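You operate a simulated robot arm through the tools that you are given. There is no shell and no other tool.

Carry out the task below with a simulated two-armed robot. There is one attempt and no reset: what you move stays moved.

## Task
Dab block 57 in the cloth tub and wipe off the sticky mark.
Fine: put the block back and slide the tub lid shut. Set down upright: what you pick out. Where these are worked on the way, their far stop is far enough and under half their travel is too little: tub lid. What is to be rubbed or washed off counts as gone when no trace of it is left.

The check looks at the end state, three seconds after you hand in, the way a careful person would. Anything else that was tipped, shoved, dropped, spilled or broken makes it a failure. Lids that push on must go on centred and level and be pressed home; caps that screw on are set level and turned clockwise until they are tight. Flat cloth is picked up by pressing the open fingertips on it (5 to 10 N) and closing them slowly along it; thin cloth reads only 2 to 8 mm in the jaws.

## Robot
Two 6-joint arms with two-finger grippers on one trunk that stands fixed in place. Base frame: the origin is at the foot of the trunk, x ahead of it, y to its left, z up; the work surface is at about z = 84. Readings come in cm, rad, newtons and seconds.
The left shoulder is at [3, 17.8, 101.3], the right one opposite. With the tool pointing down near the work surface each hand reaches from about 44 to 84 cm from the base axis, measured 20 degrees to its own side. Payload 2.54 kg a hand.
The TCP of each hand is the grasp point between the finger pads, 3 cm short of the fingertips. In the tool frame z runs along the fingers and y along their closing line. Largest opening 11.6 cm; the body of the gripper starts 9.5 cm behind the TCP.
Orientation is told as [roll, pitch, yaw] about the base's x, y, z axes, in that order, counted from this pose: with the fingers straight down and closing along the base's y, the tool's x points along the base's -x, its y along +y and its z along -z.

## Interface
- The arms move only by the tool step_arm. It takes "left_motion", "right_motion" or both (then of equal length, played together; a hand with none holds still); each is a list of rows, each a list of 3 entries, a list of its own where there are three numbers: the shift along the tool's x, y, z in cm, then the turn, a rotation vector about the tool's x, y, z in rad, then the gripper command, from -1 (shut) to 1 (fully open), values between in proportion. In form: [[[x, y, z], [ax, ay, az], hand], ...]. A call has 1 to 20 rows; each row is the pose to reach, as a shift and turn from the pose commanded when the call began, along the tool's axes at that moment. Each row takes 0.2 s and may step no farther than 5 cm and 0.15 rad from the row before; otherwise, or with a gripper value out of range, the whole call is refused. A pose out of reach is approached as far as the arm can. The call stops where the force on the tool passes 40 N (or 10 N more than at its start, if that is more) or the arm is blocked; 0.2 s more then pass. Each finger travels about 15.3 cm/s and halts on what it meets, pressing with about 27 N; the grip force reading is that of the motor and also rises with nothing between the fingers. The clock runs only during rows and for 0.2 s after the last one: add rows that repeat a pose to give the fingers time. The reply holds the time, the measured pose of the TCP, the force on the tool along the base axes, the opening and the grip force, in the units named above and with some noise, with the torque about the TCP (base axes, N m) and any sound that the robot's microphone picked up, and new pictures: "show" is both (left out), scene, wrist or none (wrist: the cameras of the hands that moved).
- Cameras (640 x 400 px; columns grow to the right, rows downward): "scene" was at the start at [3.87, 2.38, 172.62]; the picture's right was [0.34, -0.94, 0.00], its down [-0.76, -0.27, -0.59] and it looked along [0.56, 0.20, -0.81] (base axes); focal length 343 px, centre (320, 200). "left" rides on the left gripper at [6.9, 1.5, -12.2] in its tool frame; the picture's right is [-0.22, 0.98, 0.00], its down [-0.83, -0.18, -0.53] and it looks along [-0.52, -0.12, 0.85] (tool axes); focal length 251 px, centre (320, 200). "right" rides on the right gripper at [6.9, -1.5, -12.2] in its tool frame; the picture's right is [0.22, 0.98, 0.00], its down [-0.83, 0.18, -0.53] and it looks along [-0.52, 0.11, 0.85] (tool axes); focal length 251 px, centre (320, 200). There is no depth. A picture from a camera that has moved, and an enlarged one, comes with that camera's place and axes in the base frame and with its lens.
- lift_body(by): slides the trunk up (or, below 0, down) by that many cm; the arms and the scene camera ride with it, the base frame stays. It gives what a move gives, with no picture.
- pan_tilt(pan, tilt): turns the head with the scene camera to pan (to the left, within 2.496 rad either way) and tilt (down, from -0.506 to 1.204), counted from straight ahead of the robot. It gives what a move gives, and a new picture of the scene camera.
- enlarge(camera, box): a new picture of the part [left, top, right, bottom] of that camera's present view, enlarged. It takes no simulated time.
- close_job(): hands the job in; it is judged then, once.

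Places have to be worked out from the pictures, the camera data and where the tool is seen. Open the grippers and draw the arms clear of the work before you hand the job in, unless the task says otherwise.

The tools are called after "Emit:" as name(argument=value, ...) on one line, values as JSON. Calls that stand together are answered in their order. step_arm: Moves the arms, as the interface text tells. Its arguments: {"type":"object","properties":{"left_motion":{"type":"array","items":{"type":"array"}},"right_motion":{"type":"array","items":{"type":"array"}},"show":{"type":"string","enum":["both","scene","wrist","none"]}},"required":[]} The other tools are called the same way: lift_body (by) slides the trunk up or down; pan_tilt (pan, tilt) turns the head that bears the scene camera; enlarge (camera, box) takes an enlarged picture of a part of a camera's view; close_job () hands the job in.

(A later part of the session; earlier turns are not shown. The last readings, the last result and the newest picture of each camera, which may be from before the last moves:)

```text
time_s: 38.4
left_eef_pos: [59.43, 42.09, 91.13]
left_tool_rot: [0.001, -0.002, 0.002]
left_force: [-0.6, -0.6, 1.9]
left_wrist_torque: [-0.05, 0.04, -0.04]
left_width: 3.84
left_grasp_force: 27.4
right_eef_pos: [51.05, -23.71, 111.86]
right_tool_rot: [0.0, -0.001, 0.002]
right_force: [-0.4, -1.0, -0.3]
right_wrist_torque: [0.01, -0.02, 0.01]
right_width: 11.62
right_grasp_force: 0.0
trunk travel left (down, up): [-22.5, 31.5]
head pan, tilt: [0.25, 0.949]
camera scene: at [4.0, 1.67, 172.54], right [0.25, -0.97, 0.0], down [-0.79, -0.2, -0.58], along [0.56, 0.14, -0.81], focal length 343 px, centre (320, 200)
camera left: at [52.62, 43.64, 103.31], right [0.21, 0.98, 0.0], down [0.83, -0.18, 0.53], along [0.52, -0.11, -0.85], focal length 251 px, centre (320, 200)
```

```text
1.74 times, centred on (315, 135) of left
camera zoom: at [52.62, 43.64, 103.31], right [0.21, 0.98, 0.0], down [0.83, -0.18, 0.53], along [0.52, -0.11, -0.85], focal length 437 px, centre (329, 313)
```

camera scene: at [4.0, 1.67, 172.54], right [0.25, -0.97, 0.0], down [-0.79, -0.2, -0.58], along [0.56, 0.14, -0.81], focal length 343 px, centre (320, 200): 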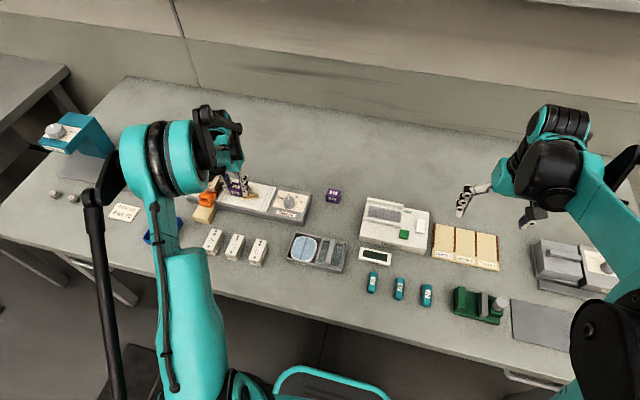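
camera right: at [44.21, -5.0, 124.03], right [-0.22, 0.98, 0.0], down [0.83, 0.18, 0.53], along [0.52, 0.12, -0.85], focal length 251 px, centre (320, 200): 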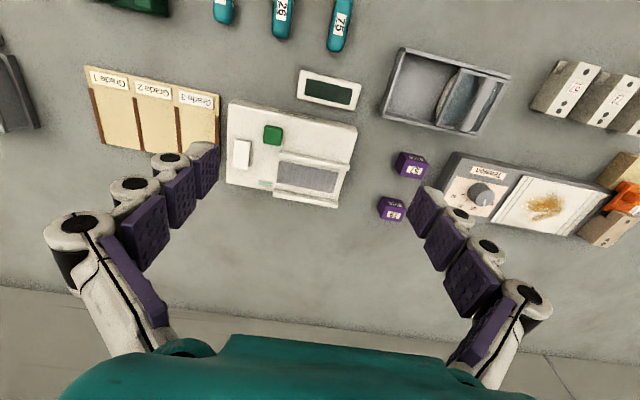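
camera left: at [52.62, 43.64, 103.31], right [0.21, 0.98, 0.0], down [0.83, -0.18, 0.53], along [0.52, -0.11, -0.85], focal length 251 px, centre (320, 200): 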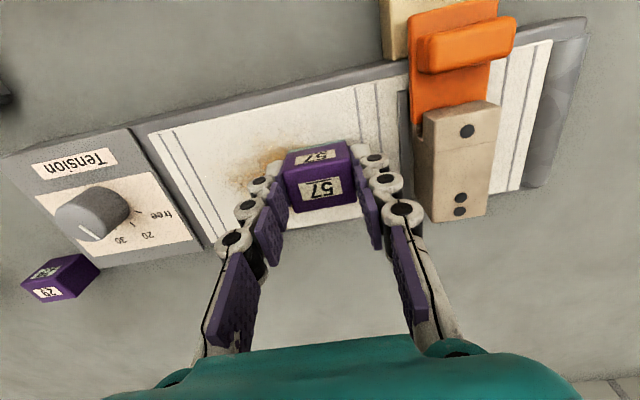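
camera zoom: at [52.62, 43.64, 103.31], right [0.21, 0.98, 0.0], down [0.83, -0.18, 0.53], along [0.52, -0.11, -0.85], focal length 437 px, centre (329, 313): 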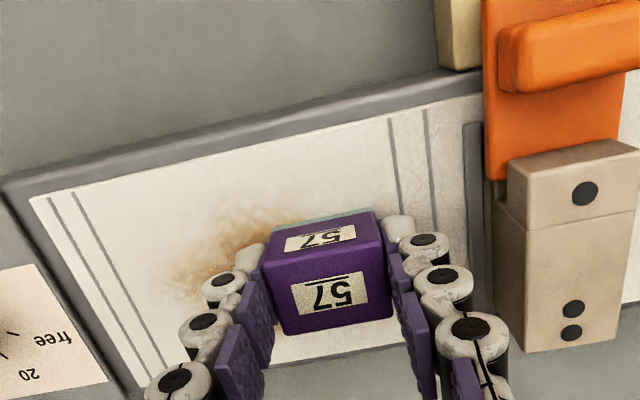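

The mark is fading where the cube passed. I press slightly more and wipe further lanes: nearer the front edge (x≈58) and back.

Emit:
step_arm(left_motion=[[[0.5, 0, 0.04], [0, 0, 0], -0.6], [[1.0, 0, 0.04], [0, 0, 0], -0.6], [[1.6, 0, 0.04], [0, 0, 0], -0.6], [[1.6, -1, 0.04], [0, 0, 0], -0.6], [[1.6, -2, 0.04], [0, 0, 0], -0.6], [[1.6, -3, 0.04], [0, 0, 0], -0.6], [[1.6, -4, 0.04], [0, 0, 0], -0.6], [[1.6, -5, 0.04], [0, 0, 0], -0.6], [[1.6, -6.3, 0.04], [0, 0, 0], -0.6], [[1.6, -5, 0.04], [0, 0, 0], -0.6], [[1.6, -4, 0.04], [0, 0, 0], -0.6], [[1.6, -3, 0.04], [0, 0, 0], -0.6], [[1.6, -2, 0.04], [0, 0, 0], -0.6], [[1.6, -1, 0.04], [0, 0, 0], -0.6], [[1.6, 0, 0.04], [0, 0, 0], -0.6]])

Emit:
enlarge(camera="scene", box=[180, 150, 320, 240])

```text
time_s: 41.6
left_eef_pos: [57.78, 42.2, 91.15]
left_tool_rot: [0.002, 0.002, 0.002]
left_force: [-0.5, -0.8, 4.3]
left_wrist_torque: [-0.03, 0.03, 0.03]
left_width: 3.87
left_grasp_force: 26.2
right_eef_pos: [51.08, -23.6, 111.94]
right_tool_rot: [0.0, -0.001, 0.001]
right_force: [0.2, 0.4, 0.6]
right_wrist_torque: [-0.02, 0.02, 0.03]
right_width: 11.58
right_grasp_force: 0.0
trunk travel left (down, up): [-22.5, 31.5]
head pan, tilt: [0.25, 0.949]
camera scene: at [3.96, 1.67, 172.54], right [0.25, -0.97, 0.0], down [-0.79, -0.2, -0.58], along [0.56, 0.14, -0.81], focal length 343 px, centre (320, 200)
camera left: at [50.93, 43.65, 103.29], right [0.21, 0.98, 0.0], down [0.83, -0.18, 0.53], along [0.52, -0.11, -0.85], focal length 251 px, centre (320, 200)
```

scene: 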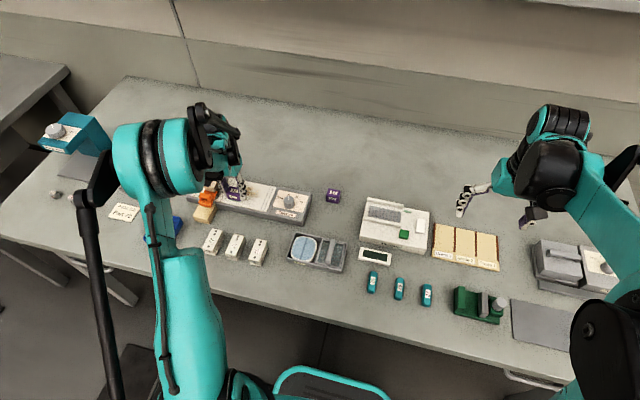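
left: 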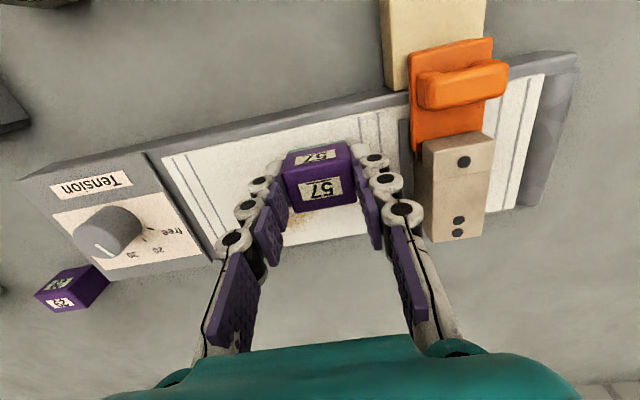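

```text
4.44 times, centred on (250, 195) of scene
camera zoom: at [3.96, 1.67, 172.54], right [0.25, -0.97, 0.0], down [-0.79, -0.2, -0.58], along [0.56, 0.14, -0.81], focal length 1525 px, centre (631, 222)
```

zoom: 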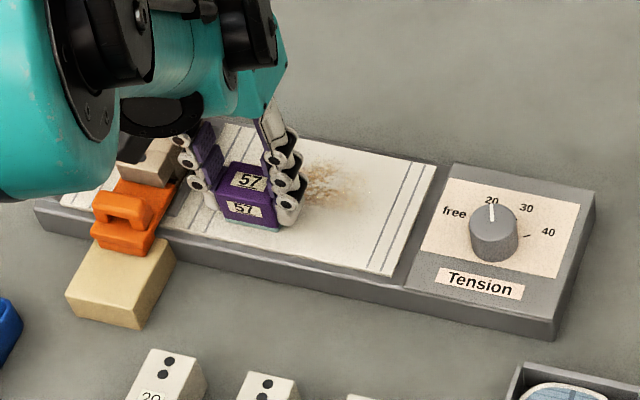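

The front part is already clean. Next lanes go further back: x≈60.3 and x≈61.8.

Emit:
step_arm(left_motion=[[[-1.2, 0, 0.04], [0, 0, 0], -0.6], [[-2.4, 0, 0.04], [0, 0, 0], -0.6], [[-2.4, -1.2, 0.04], [0, 0, 0], -0.6], [[-2.4, -2.4, 0.04], [0, 0, 0], -0.6], [[-2.4, -3.6, 0.04], [0, 0, 0], -0.6], [[-2.4, -4.8, 0.04], [0, 0, 0], -0.6], [[-2.4, -6, 0.04], [0, 0, 0], -0.6], [[-2.4, -6.8, 0.04], [0, 0, 0], -0.6], [[-3.2, -6.8, 0.04], [0, 0, 0], -0.6], [[-4, -6.8, 0.04], [0, 0, 0], -0.6], [[-4, -5.6, 0.04], [0, 0, 0], -0.6], [[-4, -4.4, 0.04], [0, 0, 0], -0.6], [[-4, -3.2, 0.04], [0, 0, 0], -0.6], [[-4, -2, 0.04], [0, 0, 0], -0.6], [[-4, -0.8, 0.04], [0, 0, 0], -0.6], [[-4, 0, 0.04], [0, 0, 0], -0.6]])

Emit:
enlarge(camera="scene", box=[180, 150, 320, 240])

```text
time_s: 45.0
left_eef_pos: [61.83, 42.1, 91.08]
left_tool_rot: [0.001, 0.001, 0.001]
left_force: [-0.3, -1.5, 3.8]
left_wrist_torque: [-0.07, -0.02, -0.03]
left_width: 3.87
left_grasp_force: 27.2
right_eef_pos: [51.08, -23.58, 111.92]
right_tool_rot: [-0.001, 0.0, 0.0]
right_force: [0.3, 0.0, -0.4]
right_wrist_torque: [0.01, 0.01, -0.02]
right_width: 11.61
right_grasp_force: 0.0
trunk travel left (down, up): [-22.5, 31.5]
head pan, tilt: [0.25, 0.949]
camera scene: at [3.96, 1.66, 172.54], right [0.25, -0.97, 0.0], down [-0.79, -0.2, -0.58], along [0.56, 0.14, -0.81], focal length 343 px, centre (320, 200)
camera left: at [54.95, 43.61, 103.27], right [0.21, 0.98, 0.0], down [0.83, -0.18, 0.53], along [0.52, -0.11, -0.85], focal length 251 px, centre (320, 200)
```

scene: 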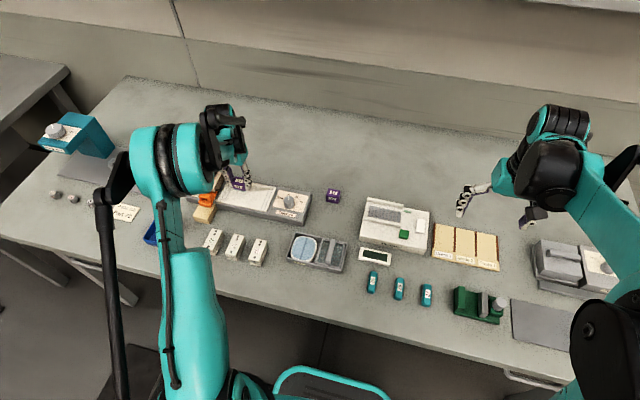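
left: 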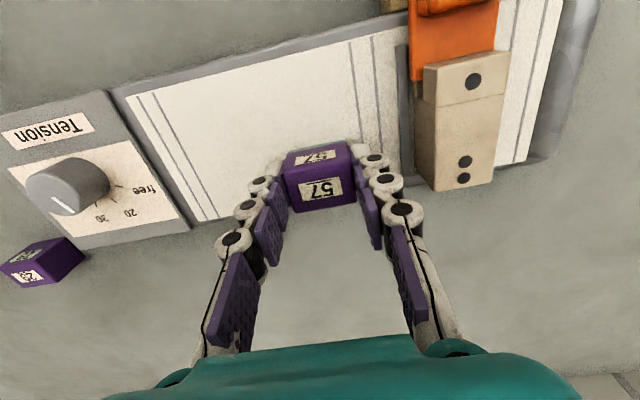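

```text
4.44 times, centred on (250, 195) of scene
camera zoom: at [3.96, 1.66, 172.54], right [0.25, -0.97, 0.0], down [-0.79, -0.2, -0.58], along [0.56, 0.14, -0.81], focal length 1525 px, centre (631, 222)
```

zoom: 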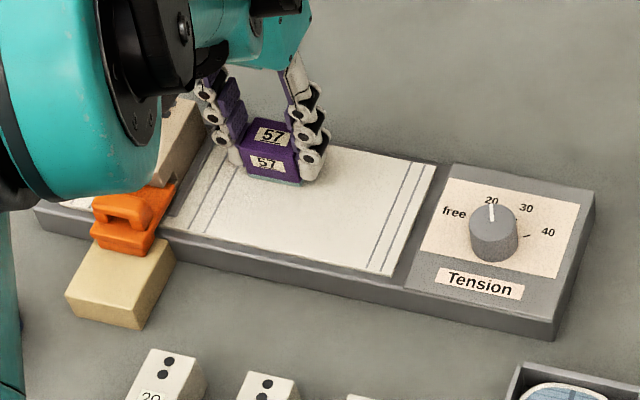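

It looks clean; to leave no trace I make another full pass over all lanes (x≈62.9, 60.8, 59, 57.6).

Emit:
step_arm(left_motion=[[[-1.1, 0, 0.02], [0, 0, 0], -0.6], [[-1.1, -1.7, 0.02], [0, 0, 0], -0.6], [[-1.1, -3.4, 0.02], [0, 0, 0], -0.6], [[-1.1, -5.1, 0.02], [0, 0, 0], -0.6], [[-1.1, -6.8, 0.02], [0, 0, 0], -0.6], [[0.6, -6.8, 0.02], [0, 0, 0], -0.6], [[0.6, -5.1, 0.02], [0, 0, 0], -0.6], [[0.6, -3.4, 0.02], [0, 0, 0], -0.6], [[0.6, -1.7, 0.02], [0, 0, 0], -0.6], [[0.6, 0, 0.02], [0, 0, 0], -0.6], [[2.4, 0, 0.02], [0, 0, 0], -0.6], [[2.4, -1.7, 0.02], [0, 0, 0], -0.6], [[2.4, -3.4, 0.02], [0, 0, 0], -0.6], [[2.4, -5.1, 0.02], [0, 0, 0], -0.6], [[2.4, -6.8, 0.02], [0, 0, 0], -0.6], [[4.1, -6.8, 0.02], [0, 0, 0], -0.6], [[4.1, -5.1, 0.02], [0, 0, 0], -0.6], [[4.1, -3.4, 0.02], [0, 0, 0], -0.6], [[4.1, -1.7, 0.02], [0, 0, 0], -0.6], [[4.1, 0, 0.02], [0, 0, 0], -0.6]], show="none")

Emit:
step_arm(left_motion=[[[0, 0, -1], [0, 0, 0], -0.6], [[0, 0, -4], [0, 0, 0], -0.6], [[1, -1, -8], [0, 0, 0], -0.6], [[2, -4, -9], [0, 0, 0], -0.6], [[4, -8, -9], [0, 0, 0], -0.6], [[6, -11, -9], [0, 0, 0], -0.6], [[6, -11, -9], [0, 0, 0], -0.6]])

Emit:
enlarge(camera="scene", box=[180, 150, 320, 240])

Emit:
enlarge(camera="left", box=[380, 50, 640, 240])

```text
time_s: 49.2
left_eef_pos: [57.69, 42.18, 91.02]
left_tool_rot: [0.001, 0.001, 0.001]
left_force: [-0.5, -0.2, 2.8]
left_wrist_torque: [0.0, 0.02, -0.03]
left_width: 3.9
left_grasp_force: 27.3
right_eef_pos: [51.11, -23.67, 111.85]
right_tool_rot: [0.0, 0.002, 0.001]
right_force: [-0.1, 0.0, -0.5]
right_wrist_torque: [0.03, -0.03, 0.01]
right_width: 11.57
right_grasp_force: 0.1
trunk travel left (down, up): [-22.5, 31.5]
head pan, tilt: [0.25, 0.949]
```

```text
time_s: 50.8
left_eef_pos: [51.77, 31.28, 99.88]
left_tool_rot: [0.001, 0.001, 0.002]
left_force: [0.3, 0.4, -0.1]
left_wrist_torque: [-0.02, -0.02, -0.02]
left_width: 3.87
left_grasp_force: 26.9
right_eef_pos: [51.15, -23.44, 111.93]
right_tool_rot: [0.0, 0.0, -0.001]
right_force: [-0.1, 0.4, -0.4]
right_wrist_torque: [0.02, -0.03, -0.02]
right_width: 11.6
right_grasp_force: 0.1
trunk travel left (down, up): [-22.5, 31.5]
head pan, tilt: [0.25, 0.949]
camera scene: at [4.07, 1.76, 172.54], right [0.25, -0.97, 0.0], down [-0.79, -0.2, -0.58], along [0.56, 0.14, -0.81], focal length 343 px, centre (320, 200)
camera left: at [44.87, 32.75, 112.04], right [0.21, 0.98, 0.0], down [0.83, -0.18, 0.53], along [0.52, -0.11, -0.85], focal length 251 px, centre (320, 200)
```

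scene: 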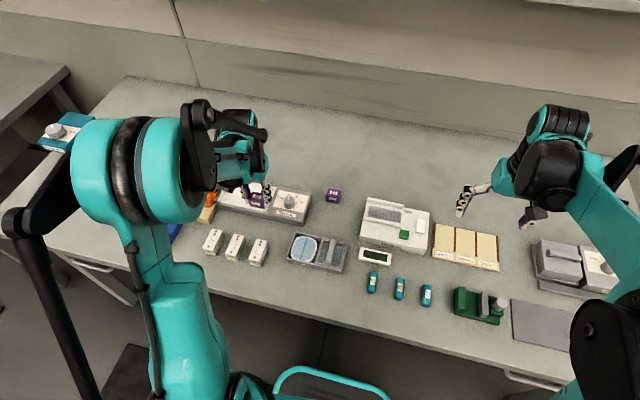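
left: 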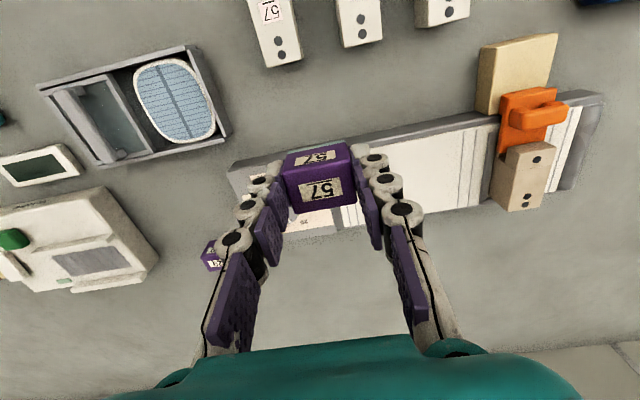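

```text
4.44 times, centred on (250, 195) of scene
camera zoom: at [4.07, 1.76, 172.54], right [0.25, -0.97, 0.0], down [-0.79, -0.2, -0.58], along [0.56, 0.14, -0.81], focal length 1525 px, centre (631, 222)
```

zoom: 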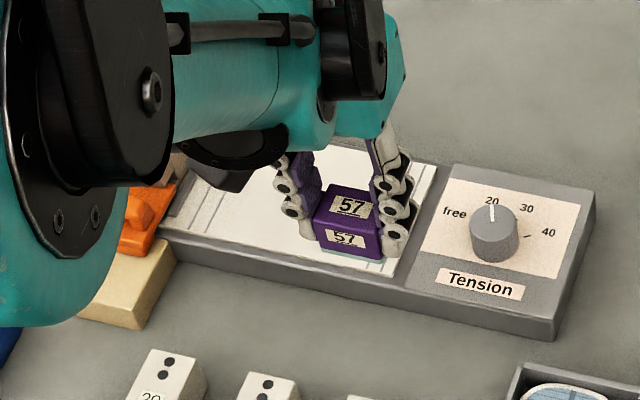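

```text
2.11 times, centred on (510, 145) of left
camera zoom: at [44.87, 32.75, 112.04], right [0.21, 0.98, 0.0], down [0.83, -0.18, 0.53], along [0.52, -0.11, -0.85], focal length 529 px, centre (-80, 316)
```

zoom: 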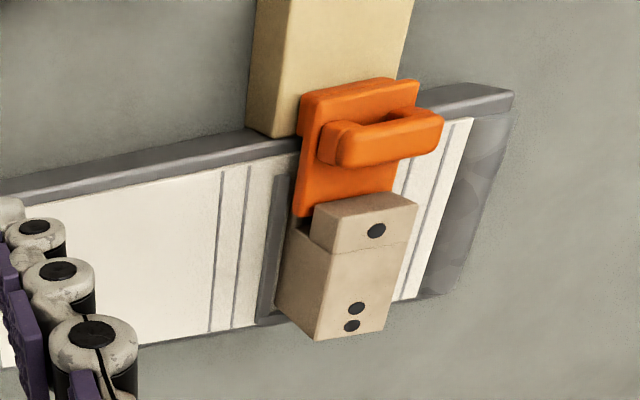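

The visible sheet is white. I now carry the cube back above its home spot (57.95, 13.43), and then inspect the whole sheet before setting it down.

Emit:
step_arm(left_motion=[[[0, -4, 0], [0, 0, 0], -0.6], [[0, -8, 0], [0, 0, 0], -0.6], [[-1, -12, 0], [0, 0, 0], -0.6], [[-3, -15, 0], [0, 0, 0], -0.6], [[-6.15, -17.85, 0], [0, 0, 0], -0.6], [[-6.15, -17.85, 2], [0, 0, 0], -0.6], [[-6.15, -17.85, 2], [0, 0, 0], -0.6]])

Emit:
enlarge(camera="scene", box=[205, 170, 295, 225])

Emit:
enlarge(camera="left", box=[400, 0, 640, 200])

```text
time_s: 52.4
left_eef_pos: [57.79, 13.18, 98.04]
left_tool_rot: [0.001, 0.001, 0.003]
left_force: [0.0, -0.9, -0.9]
left_wrist_torque: [0.03, -0.03, 0.01]
left_width: 3.89
left_grasp_force: 27.2
right_eef_pos: [51.09, -23.64, 111.88]
right_tool_rot: [0.001, 0.0, -0.002]
right_force: [0.2, 0.4, 0.5]
right_wrist_torque: [-0.01, 0.03, 0.02]
right_width: 11.61
right_grasp_force: 0.1
trunk travel left (down, up): [-22.5, 31.5]
head pan, tilt: [0.25, 0.949]
camera scene: at [4.03, 1.63, 172.54], right [0.25, -0.97, 0.0], down [-0.79, -0.2, -0.58], along [0.56, 0.14, -0.81], focal length 343 px, centre (320, 200)
camera left: at [51.05, 14.7, 110.14], right [0.21, 0.98, 0.0], down [0.83, -0.18, 0.53], along [0.52, -0.11, -0.85], focal length 251 px, centre (320, 200)
```

scene: 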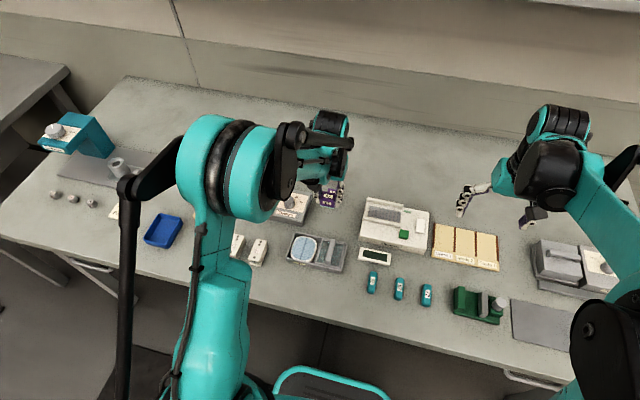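
left: 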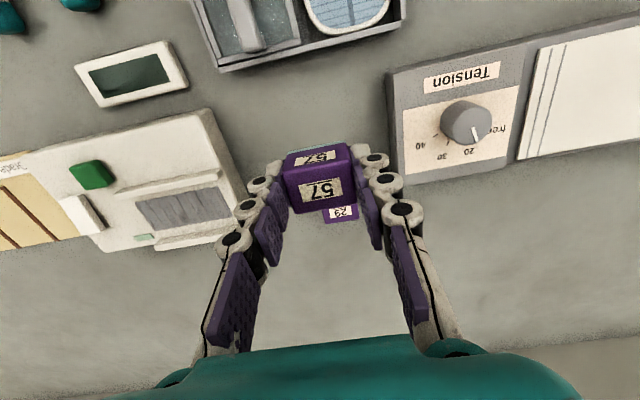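

```text
7.11 times, centred on (250, 198) of scene
camera zoom: at [4.03, 1.63, 172.54], right [0.25, -0.97, 0.0], down [-0.79, -0.2, -0.58], along [0.56, 0.14, -0.81], focal length 2440 px, centre (818, 218)
```

zoom: 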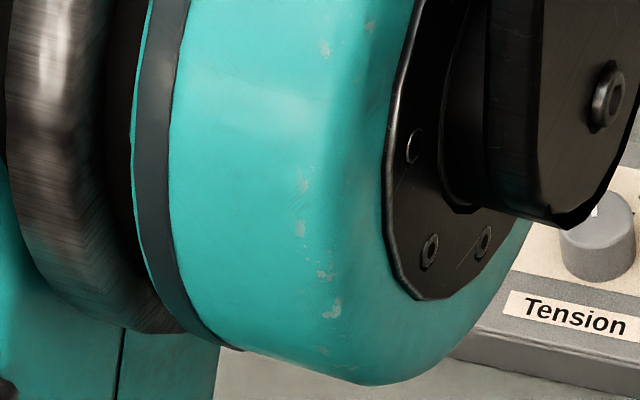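

```text
2.00 times, centred on (520, 100) of left
camera zoom: at [51.05, 14.7, 110.14], right [0.21, 0.98, 0.0], down [0.83, -0.18, 0.53], along [0.52, -0.11, -0.85], focal length 503 px, centre (-80, 400)
```

zoom: 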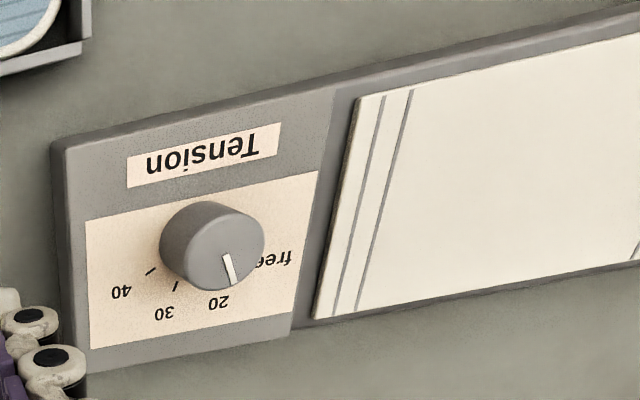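

The sheet is clean in this view (y 31–42) and in the earlier one (y 39–47). By bookkeeping I'm 0.1 cm off in y and 9.67 cm above the pick pose, so I lower the cube to its home spot.

Emit:
step_arm(left_motion=[[[0, 0.1, 3], [0, 0, 0], -0.6], [[0, 0.1, 6], [0, 0, 0], -0.6], [[0, 0.1, 8], [0, 0, 0], -0.6], [[0, 0.1, 9], [0, 0, 0], -0.6], [[0, 0.1, 9.4], [0, 0, 0], -0.6], [[0, 0.1, 9.57], [0, 0, 0], -0.6]], show="wrist")

```text
time_s: 53.8
left_eef_pos: [57.83, 13.4, 88.31]
left_tool_rot: [0.002, 0.0, 0.001]
left_force: [0.2, 0.3, -0.8]
left_wrist_torque: [-0.01, -0.02, 0.01]
left_width: 3.86
left_grasp_force: 27.4
right_eef_pos: [51.08, -23.58, 111.93]
right_tool_rot: [0.0, 0.001, 0.001]
right_force: [0.3, 1.1, 0.3]
right_wrist_torque: [0.03, -0.02, 0.03]
right_width: 11.61
right_grasp_force: 0.1
trunk travel left (down, up): [-22.5, 31.5]
head pan, tilt: [0.25, 0.949]
camera left: at [51.05, 14.93, 100.56], right [0.21, 0.98, 0.0], down [0.83, -0.18, 0.53], along [0.52, -0.11, -0.85], focal length 251 px, centre (320, 200)
```

left: 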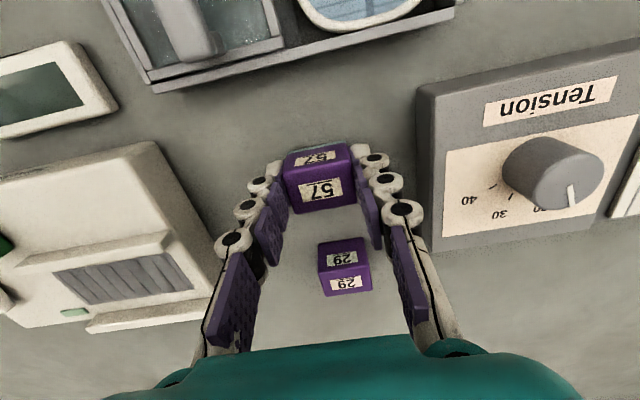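

No contact yet; I lower in half-millimetre steps until it rests on the table.

Emit:
step_arm(left_motion=[[[0, 0, 0.06], [0, 0, 0], -0.6], [[0, 0, 0.12], [0, 0, 0], -0.6], [[0, 0, 0.17], [0, 0, 0], -0.6], [[0, 0, 0.17], [0, 0, 0], -0.6]], show="none")

```text
time_s: 54.8
left_eef_pos: [57.95, 13.44, 88.14]
left_tool_rot: [0.002, 0.001, 0.002]
left_force: [0.2, 0.3, -1.0]
left_wrist_torque: [0.03, 0.0, 0.0]
left_width: 3.85
left_grasp_force: 27.1
right_eef_pos: [51.13, -23.63, 112.04]
right_tool_rot: [0.0, 0.0, 0.0]
right_force: [1.2, -0.4, -0.1]
right_wrist_torque: [-0.03, 0.01, -0.01]
right_width: 11.58
right_grasp_force: 0.0
trunk travel left (down, up): [-22.5, 31.5]
head pan, tilt: [0.25, 0.949]
```

Emit:
step_arm(left_motion=[[[0, 0, 0.06], [0, 0, 0], -0.6], [[0, 0, 0.12], [0, 0, 0], -0.6], [[0, 0, 0.18], [0, 0, 0], -0.6]], show="none")

```text
time_s: 55.6
left_eef_pos: [57.82, 13.28, 87.97]
left_tool_rot: [0.0, -0.002, 0.002]
left_force: [0.6, -0.6, -0.7]
left_wrist_torque: [-0.01, -0.01, 0.02]
left_width: 3.87
left_grasp_force: 27.6
right_eef_pos: [51.15, -23.63, 111.89]
right_tool_rot: [0.0, -0.001, 0.0]
right_force: [-1.2, 0.8, -0.5]
right_wrist_torque: [0.01, 0.0, -0.01]
right_width: 11.61
right_grasp_force: 0.0
trunk travel left (down, up): [-22.5, 31.5]
head pan, tilt: [0.25, 0.949]
```

The cube must have slid up a little in the jaws during pressing. I look, and continue down gently.

Emit:
step_arm(left_motion=[[[0, 0, 0.06], [0, 0, 0], -0.6], [[0, 0, 0.12], [0, 0, 0], -0.6], [[0, 0, 0.18], [0, 0, 0], -0.6]], show="wrist")

Emit:
enlarge(camera="left", box=[230, 100, 430, 230])

Emit:
enlarge(camera="scene", box=[290, 170, 370, 240])

```text
time_s: 56.4
left_eef_pos: [58.02, 13.47, 87.96]
left_tool_rot: [0.001, 0.0, 0.002]
left_force: [-0.1, 0.4, -0.8]
left_wrist_torque: [-0.01, 0.01, -0.01]
left_width: 3.85
left_grasp_force: 26.5
right_eef_pos: [51.11, -23.6, 111.86]
right_tool_rot: [0.001, -0.001, 0.0]
right_force: [-0.2, -0.2, 0.7]
right_wrist_torque: [-0.01, 0.02, 0.04]
right_width: 11.58
right_grasp_force: 0.1
trunk travel left (down, up): [-22.5, 31.5]
head pan, tilt: [0.25, 0.949]
camera left: at [51.02, 14.88, 100.07], right [0.21, 0.98, 0.0], down [0.83, -0.18, 0.53], along [0.52, -0.11, -0.85], focal length 251 px, centre (320, 200)
```

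left: 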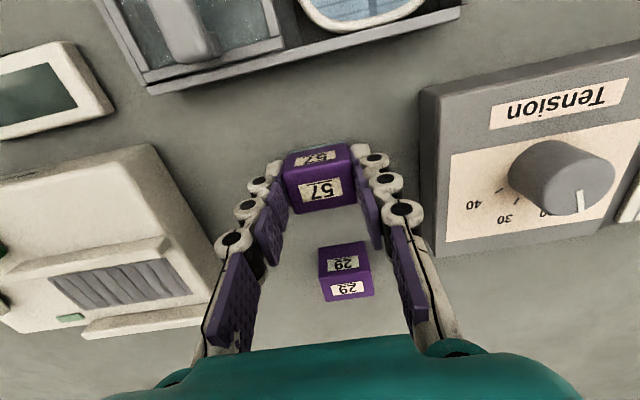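

```text
3.08 times, centred on (330, 165) of left
camera zoom: at [51.02, 14.88, 100.07], right [0.21, 0.98, 0.0], down [0.83, -0.18, 0.53], along [0.52, -0.11, -0.85], focal length 774 px, centre (289, 308)
```

zoom: 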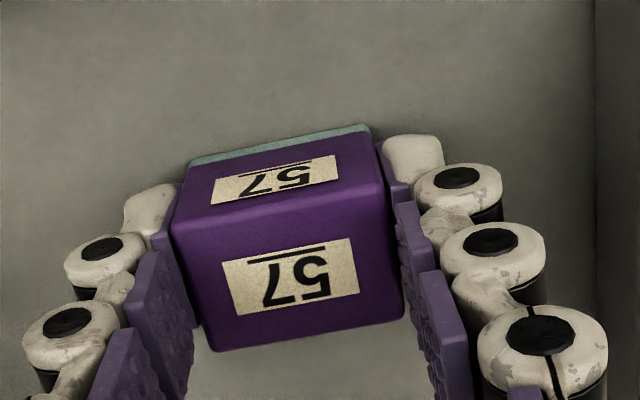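

```text
5.71 times, centred on (330, 205) of scene
camera zoom: at [4.03, 1.69, 172.54], right [0.25, -0.97, 0.0], down [-0.79, -0.2, -0.58], along [0.56, 0.14, -0.81], focal length 1961 px, centre (263, 171)
```

zoom: 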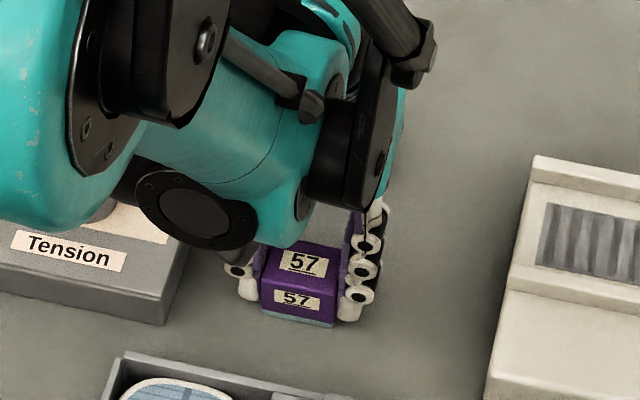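

The cube looks almost down (slid up ~4–5 mm in the grip). I continue in tiny steps, watching force.

Emit:
step_arm(left_motion=[[[0, 0, 0.05], [0, 0, 0], -0.6], [[0, 0, 0.1], [0, 0, 0], -0.6], [[0, 0, 0.15], [0, 0, 0], -0.6]], show="none")

```text
time_s: 57.2
left_eef_pos: [57.87, 13.44, 87.76]
left_tool_rot: [0.003, -0.001, 0.002]
left_force: [5.1, 0.4, 22.9]
left_wrist_torque: [-0.02, -0.21, 0.01]
left_width: 3.86
left_grasp_force: 26.5
right_eef_pos: [51.05, -23.64, 111.88]
right_tool_rot: [0.001, -0.002, 0.0]
right_force: [-0.6, 0.1, 0.0]
right_wrist_torque: [-0.05, -0.04, 0.02]
right_width: 11.61
right_grasp_force: 0.0
trunk travel left (down, up): [-22.5, 31.5]
head pan, tilt: [0.25, 0.949]
```

Contact. I ease off slightly, open the jaws slowly, and rise straight up.

Emit:
step_arm(left_motion=[[[0, 0, -0.08], [0, 0, 0], -0.5], [[0, 0, -0.08], [0, 0, 0], -0.3], [[0, 0, -0.08], [0, 0, 0], -0.2], [[0, 0, -0.08], [0, 0, 0], -0.05], [[0, 0, -0.08], [0, 0, 0], -0.05], [[0, 0, -2], [0, 0, 0], -0.05], [[0, 0, -5], [0, 0, 0], -0.05], [[0, 0, -9], [0, 0, 0], -0.05], [[3, 0, -10], [0, 0, 0], -0.05], [[3, 0, -10], [0, 0, 0], -0.05]])

Emit:
enlarge(camera="left", box=[270, 105, 390, 245])

Emit:
enlarge(camera="scene", box=[270, 190, 390, 280])

```text
time_s: 59.4
left_eef_pos: [54.94, 13.22, 97.73]
left_tool_rot: [0.003, 0.0, 0.002]
left_force: [0.2, 0.3, 0.9]
left_wrist_torque: [0.02, 0.01, 0.02]
left_width: 5.51
left_grasp_force: 0.0
right_eef_pos: [51.22, -23.59, 111.94]
right_tool_rot: [0.0, 0.001, 0.001]
right_force: [-0.2, 0.5, 0.4]
right_wrist_torque: [-0.02, 0.03, 0.04]
right_width: 11.61
right_grasp_force: 0.1
trunk travel left (down, up): [-22.5, 31.5]
head pan, tilt: [0.25, 0.949]
camera scene: at [4.15, 1.69, 172.53], right [0.25, -0.97, 0.0], down [-0.79, -0.2, -0.58], along [0.56, 0.14, -0.81], focal length 343 px, centre (320, 200)
camera left: at [48.11, 14.81, 109.84], right [0.21, 0.98, 0.0], down [0.83, -0.18, 0.53], along [0.52, -0.11, -0.85], focal length 251 px, centre (320, 200)
```

scene: 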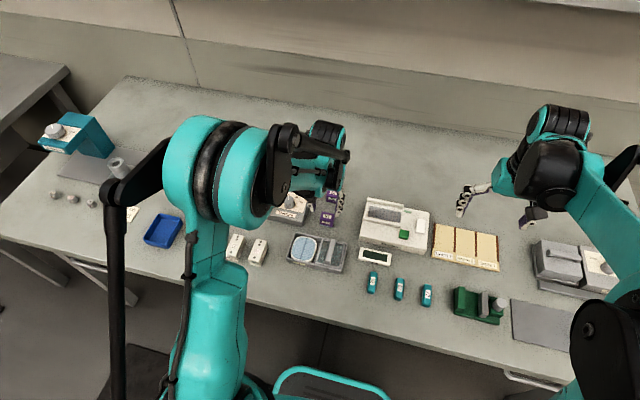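
left: 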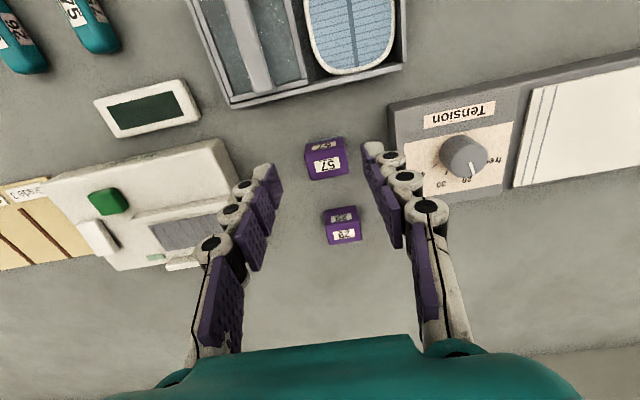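

```text
2.86 times, centred on (330, 175) of left
camera zoom: at [48.11, 14.81, 109.84], right [0.21, 0.98, 0.0], down [0.83, -0.18, 0.53], along [0.52, -0.11, -0.85], focal length 718 px, centre (291, 271)
```

zoom: 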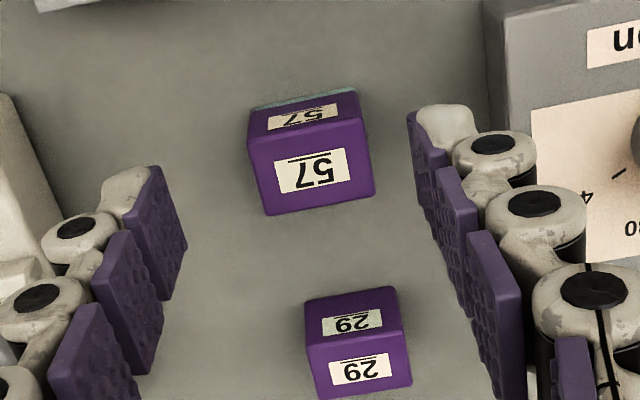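

```text
4.44 times, centred on (330, 235) of scene
camera zoom: at [4.15, 1.69, 172.53], right [0.25, -0.97, 0.0], down [-0.79, -0.2, -0.58], along [0.56, 0.14, -0.81], focal length 1525 px, centre (276, 44)
```

zoom: 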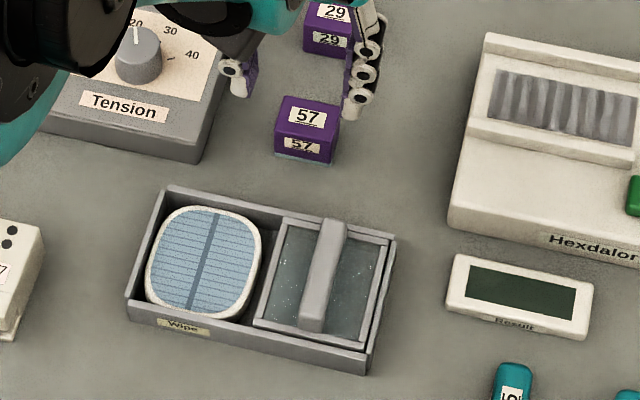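

Cube 57 stands upright at its old place. Now to the lid: I move over the handle at (46.5, 10.0) with a 4 cm opening.

Emit:
step_arm(left_motion=[[[4, -1.6, 0], [0, 0, 0], -0.31], [[8.4, -3.3, 0], [0, 0, 0], -0.31], [[8.4, -3.3, 2], [0, 0, 0], -0.31], [[8.4, -3.3, 2], [0, 0, 0], -0.31]])

Emit:
enlarge(camera="left", box=[220, 50, 440, 230])

```text
time_s: 60.4
left_eef_pos: [46.27, 9.93, 95.66]
left_tool_rot: [0.001, -0.002, 0.003]
left_force: [0.0, 0.2, -0.6]
left_wrist_torque: [0.01, -0.05, 0.0]
left_width: 3.97
left_grasp_force: 0.1
right_eef_pos: [51.1, -23.54, 111.93]
right_tool_rot: [0.0, -0.002, 0.002]
right_force: [-0.1, -0.6, -0.3]
right_wrist_torque: [0.0, -0.05, -0.02]
right_width: 11.58
right_grasp_force: 0.0
trunk travel left (down, up): [-22.5, 31.5]
head pan, tilt: [0.25, 0.949]
camera scene: at [3.88, 1.66, 172.55], right [0.25, -0.97, 0.0], down [-0.79, -0.2, -0.58], along [0.56, 0.14, -0.81], focal length 343 px, centre (320, 200)
camera left: at [39.58, 11.46, 107.97], right [0.21, 0.98, 0.0], down [0.83, -0.18, 0.53], along [0.52, -0.11, -0.85], focal length 251 px, centre (320, 200)
```

scene: 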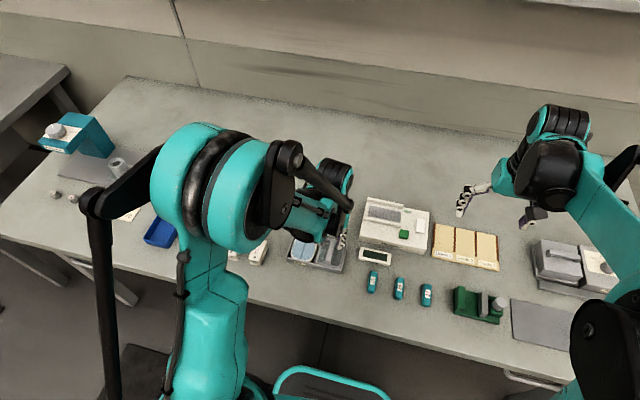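
left: 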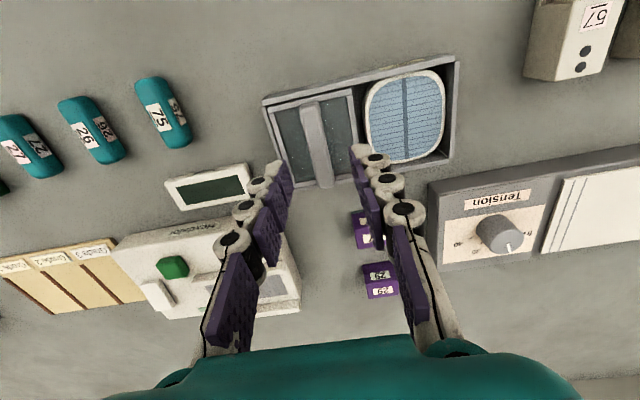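

```text
2.22 times, centred on (330, 140) of left
camera zoom: at [39.58, 11.46, 107.97], right [0.21, 0.98, 0.0], down [0.83, -0.18, 0.53], along [0.52, -0.11, -0.85], focal length 559 px, centre (298, 333)
```

zoom: 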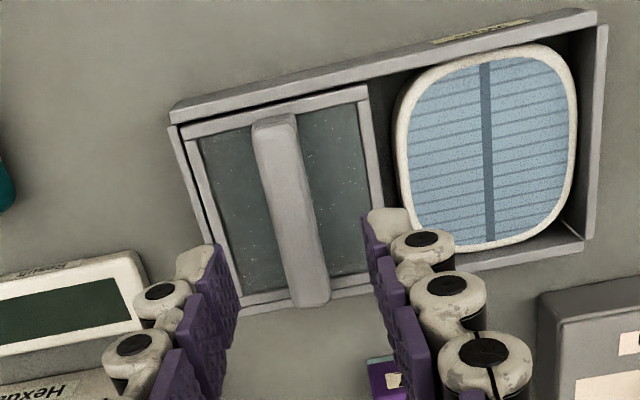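

The handle is centred between the fingers. I descend to the same grip height and close on it.

Emit:
step_arm(left_motion=[[[0, 0.1, 2], [0, 0, 0], -0.31], [[0, 0.1, 4], [0, 0, 0], -0.31], [[0, 0.1, 5.1], [0, 0, 0], -0.31], [[0, 0.1, 5.1], [0, 0, 0], -0.5], [[0, 0.1, 5.1], [0, 0, 0], -0.75], [[0, 0.1, 5.1], [0, 0, 0], -1], [[0, 0.1, 5.1], [0, 0, 0], -1]], show="wrist")

```text
time_s: 62.0
left_eef_pos: [46.5, 10.11, 90.59]
left_tool_rot: [0.002, 0.0, 0.002]
left_force: [-3.1, -0.7, -6.2]
left_wrist_torque: [0.0, -0.18, -0.06]
left_width: 1.53
left_grasp_force: 41.2
right_eef_pos: [51.21, -23.69, 111.94]
right_tool_rot: [0.001, 0.002, -0.001]
right_force: [-0.4, -0.6, 0.0]
right_wrist_torque: [-0.01, 0.01, 0.03]
right_width: 11.6
right_grasp_force: 0.1
trunk travel left (down, up): [-22.5, 31.5]
head pan, tilt: [0.25, 0.949]
camera left: at [39.69, 11.61, 102.8], right [0.21, 0.98, 0.0], down [0.83, -0.18, 0.53], along [0.52, -0.11, -0.85], focal length 251 px, centre (320, 200)
```

left: 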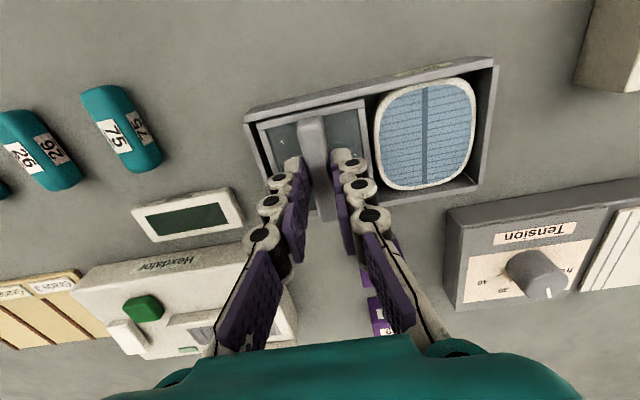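

Gripped. I slide the lid back left; full travel is about 7.4–7.5 cm.

Emit:
step_arm(left_motion=[[[0, 0.6, 0], [0, 0, 0], -1], [[0, 1.3, 0], [0, 0, 0], -1], [[0, 2.1, 0], [0, 0, 0], -1], [[0, 2.9, 0], [0, 0, 0], -1], [[0, 3.7, 0], [0, 0, 0], -1], [[0, 4.5, 0], [0, 0, 0], -1], [[0, 5.3, 0], [0, 0, 0], -1], [[0, 6.1, 0], [0, 0, 0], -1], [[0, 6.7, 0], [0, 0, 0], -1], [[0, 7, 0], [0, 0, 0], -1]], show="wrist")

```text
time_s: 64.2
left_eef_pos: [46.49, 17.22, 90.63]
left_tool_rot: [0.001, -0.001, 0.001]
left_force: [-5.8, 0.5, -18.5]
left_wrist_torque: [0.0, 0.28, -0.05]
left_width: 1.51
left_grasp_force: 41.4
right_eef_pos: [51.17, -23.58, 111.88]
right_tool_rot: [0.001, -0.001, 0.0]
right_force: [-0.1, 0.5, -0.5]
right_wrist_torque: [0.02, -0.06, -0.01]
right_width: 11.61
right_grasp_force: 0.0
trunk travel left (down, up): [-22.5, 31.5]
head pan, tilt: [0.25, 0.949]
camera left: at [39.69, 18.74, 102.81], right [0.21, 0.98, 0.0], down [0.83, -0.18, 0.53], along [0.52, -0.11, -0.85], focal length 251 px, centre (320, 200)
```

left: 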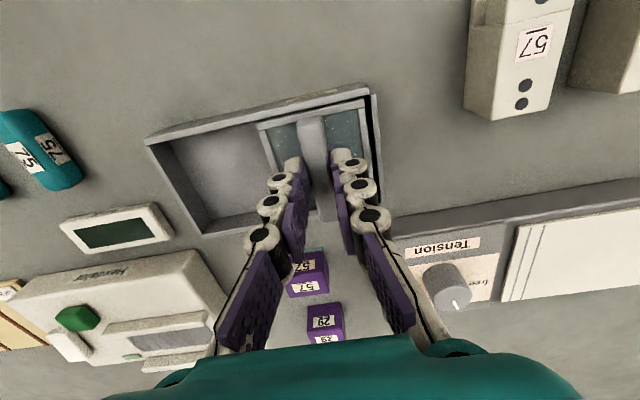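

Nearly shut; I push the last few millimetres in fine steps, slightly lower to relax the vertical pull.

Emit:
step_arm(left_motion=[[[0, 0.1, 0.04], [0, 0, 0], -1], [[0, 0.2, 0.06], [0, 0, 0], -1], [[0, 0.3, 0.06], [0, 0, 0], -1], [[0, 0.4, 0.06], [0, 0, 0], -1], [[0, 0.5, 0.06], [0, 0, 0], -1], [[0, 0.6, 0.06], [0, 0, 0], -1]], show="wrist")

Emit:
enlarge(camera="left", box=[140, 70, 400, 250])

```text
time_s: 65.6
left_eef_pos: [46.36, 17.48, 90.49]
left_tool_rot: [0.0, -0.002, -0.001]
left_force: [5.6, -11.5, 12.3]
left_wrist_torque: [-0.34, -0.52, 0.03]
left_width: 1.54
left_grasp_force: 41.2
right_eef_pos: [51.1, -23.65, 111.85]
right_tool_rot: [0.001, -0.001, 0.001]
right_force: [-0.2, -0.9, -0.3]
right_wrist_torque: [0.0, 0.03, -0.02]
right_width: 11.62
right_grasp_force: 0.1
trunk travel left (down, up): [-22.5, 31.5]
head pan, tilt: [0.25, 0.949]
camera left: at [39.66, 19.09, 102.79], right [0.21, 0.98, 0.0], down [0.82, -0.18, 0.54], along [0.52, -0.11, -0.84], focal length 251 px, centre (320, 200)
```

left: 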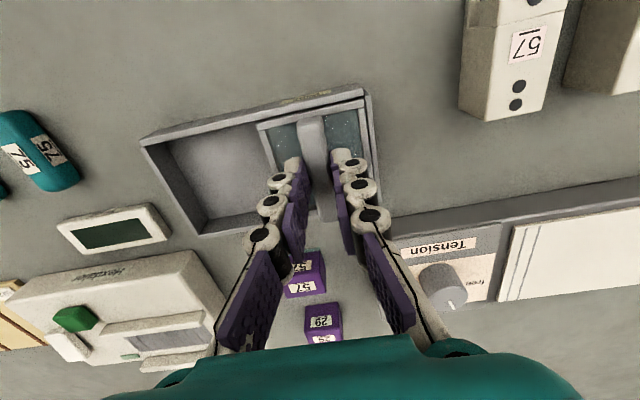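

```text
2.22 times, centred on (270, 160) of left
camera zoom: at [39.66, 19.09, 102.79], right [0.21, 0.98, 0.0], down [0.82, -0.18, 0.54], along [0.52, -0.11, -0.84], focal length 559 px, centre (431, 289)
```

zoom: 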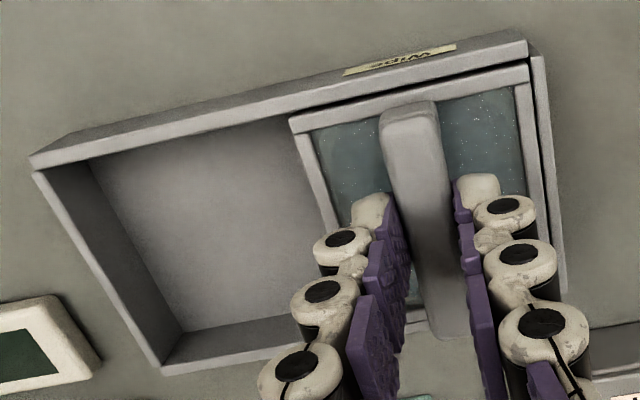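

The lid is against its closed stop (resistance −11.5 N at y≈17.5, its original place). I relax the push slightly, release, and rise.

Emit:
step_arm(left_motion=[[[0, -0.05, 0], [0, 0, 0], -1], [[0, -0.05, 0], [0, 0, 0], -0.7], [[0, -0.05, 0], [0, 0, 0], -0.4], [[0, -0.05, 0], [0, 0, 0], -0.35], [[0, -0.05, -3], [0, 0, 0], -0.35], [[0, -0.05, -7], [0, 0, 0], -0.35], [[0, 0, -11], [0, 0, 0], -0.35], [[0, 0, -15], [0, 0, 0], -0.2], [[2, 4, -18], [0, 0, 0], 0.2], [[4, 8, -20], [0, 0, 0], 0.6], [[6, 12, -22], [0, 0, 0], 1], [[8, 16, -24], [0, 0, 0], 1], [[10, 20, -26], [0, 0, 0], 1]])

Emit:
enlarge(camera="scene", box=[270, 170, 370, 280])

Emit:
enlarge(camera="left", box=[150, 80, 450, 280])

```text
refused: row 9 steps farther than a row can; nothing moved
```

```text
3.64 times, centred on (320, 225) of scene
camera zoom: at [3.98, 1.47, 172.55], right [0.25, -0.97, 0.0], down [-0.79, -0.2, -0.58], along [0.56, 0.14, -0.81], focal length 1248 px, centre (320, 109)
```

zoom: 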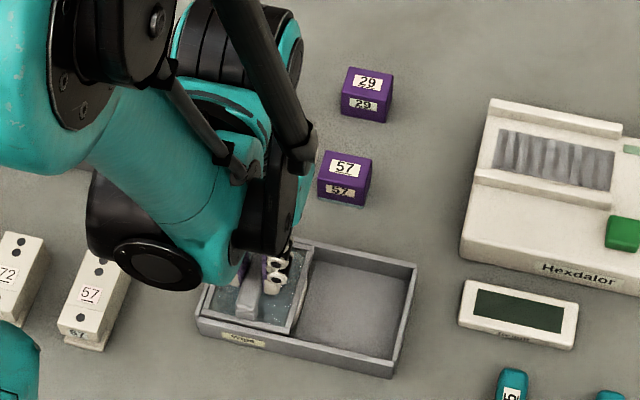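

```text
2.00 times, centred on (300, 180) of left
camera zoom: at [39.66, 19.09, 102.79], right [0.21, 0.98, 0.0], down [0.82, -0.18, 0.54], along [0.52, -0.11, -0.84], focal length 503 px, centre (360, 240)
```

zoom: 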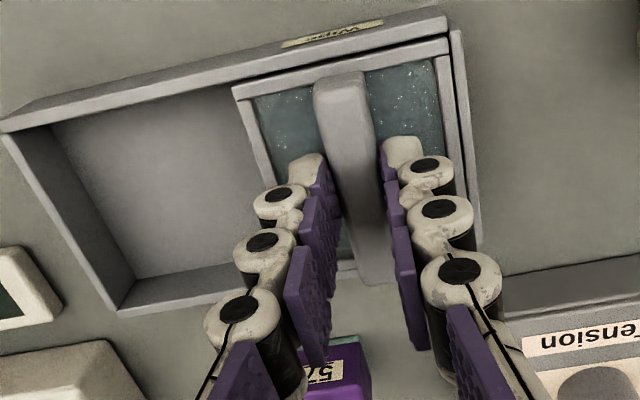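

One row was too long; I resend the release with shorter steps.

Emit:
step_arm(left_motion=[[[0, -0.05, 0], [0, 0, 0], -1], [[0, -0.05, 0], [0, 0, 0], -0.7], [[0, -0.05, 0], [0, 0, 0], -0.4], [[0, -0.05, 0], [0, 0, 0], -0.35], [[0, -0.05, -3], [0, 0, 0], -0.35], [[0, -0.05, -7], [0, 0, 0], -0.35], [[0, 0, -11], [0, 0, 0], -0.35], [[0, 0, -15], [0, 0, 0], -0.2], [[1, 3, -17], [0, 0, 0], 0.2], [[2, 6, -19], [0, 0, 0], 0.6], [[3, 9, -21], [0, 0, 0], 1], [[5, 12, -22], [0, 0, 0], 1], [[7, 15, -23], [0, 0, 0], 1], [[9, 18, -24], [0, 0, 0], 1], [[10, 21, -25], [0, 0, 0], 1]])

Emit:
enlarge(camera="scene", box=[270, 190, 390, 280])

Emit:
enlarge(camera="left", box=[130, 60, 450, 270])

```text
time_s: 68.8
left_eef_pos: [36.5, 38.84, 115.58]
left_tool_rot: [0.002, 0.0, 0.001]
left_force: [-0.6, 0.9, -0.8]
left_wrist_torque: [-0.01, -0.02, 0.01]
left_width: 11.59
left_grasp_force: 0.1
right_eef_pos: [51.17, -23.6, 111.81]
right_tool_rot: [0.002, 0.0, 0.0]
right_force: [0.3, 0.8, 0.3]
right_wrist_torque: [0.01, 0.0, -0.01]
right_width: 11.6
right_grasp_force: 0.1
trunk travel left (down, up): [-22.5, 31.5]
head pan, tilt: [0.25, 0.949]
camera scene: at [4.02, 1.77, 172.54], right [0.25, -0.97, 0.0], down [-0.79, -0.2, -0.58], along [0.56, 0.14, -0.81], focal length 343 px, centre (320, 200)
camera left: at [29.65, 40.35, 127.79], right [0.21, 0.98, 0.0], down [0.83, -0.18, 0.53], along [0.52, -0.11, -0.85], focal length 251 px, centre (320, 200)
```

scene: 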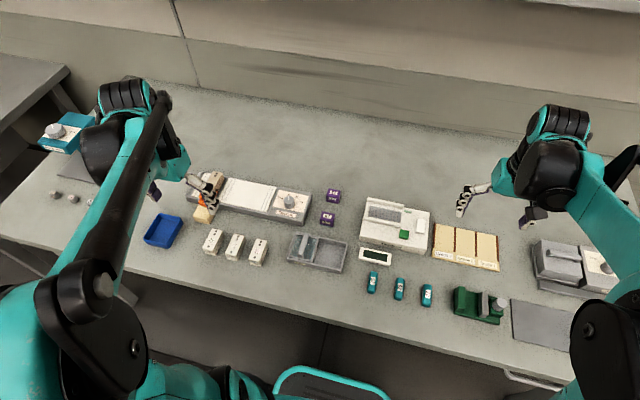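
left: 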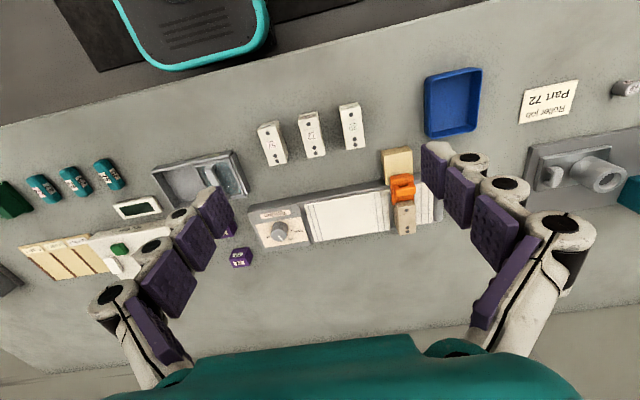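

```text
4.44 times, centred on (330, 235) of scene
camera zoom: at [4.02, 1.77, 172.54], right [0.25, -0.97, 0.0], down [-0.79, -0.2, -0.58], along [0.56, 0.14, -0.81], focal length 1525 px, centre (276, 44)
```

zoom: 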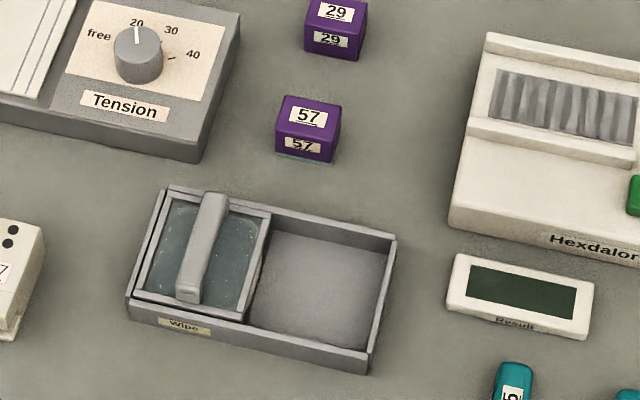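

```text
1.90 times, centred on (290, 165) of left
camera zoom: at [29.65, 40.35, 127.79], right [0.21, 0.98, 0.0], down [0.83, -0.18, 0.53], along [0.52, -0.11, -0.85], focal length 479 px, centre (377, 267)
```

zoom: 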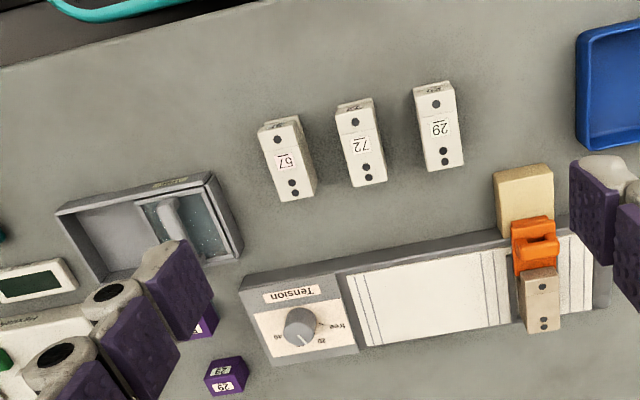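

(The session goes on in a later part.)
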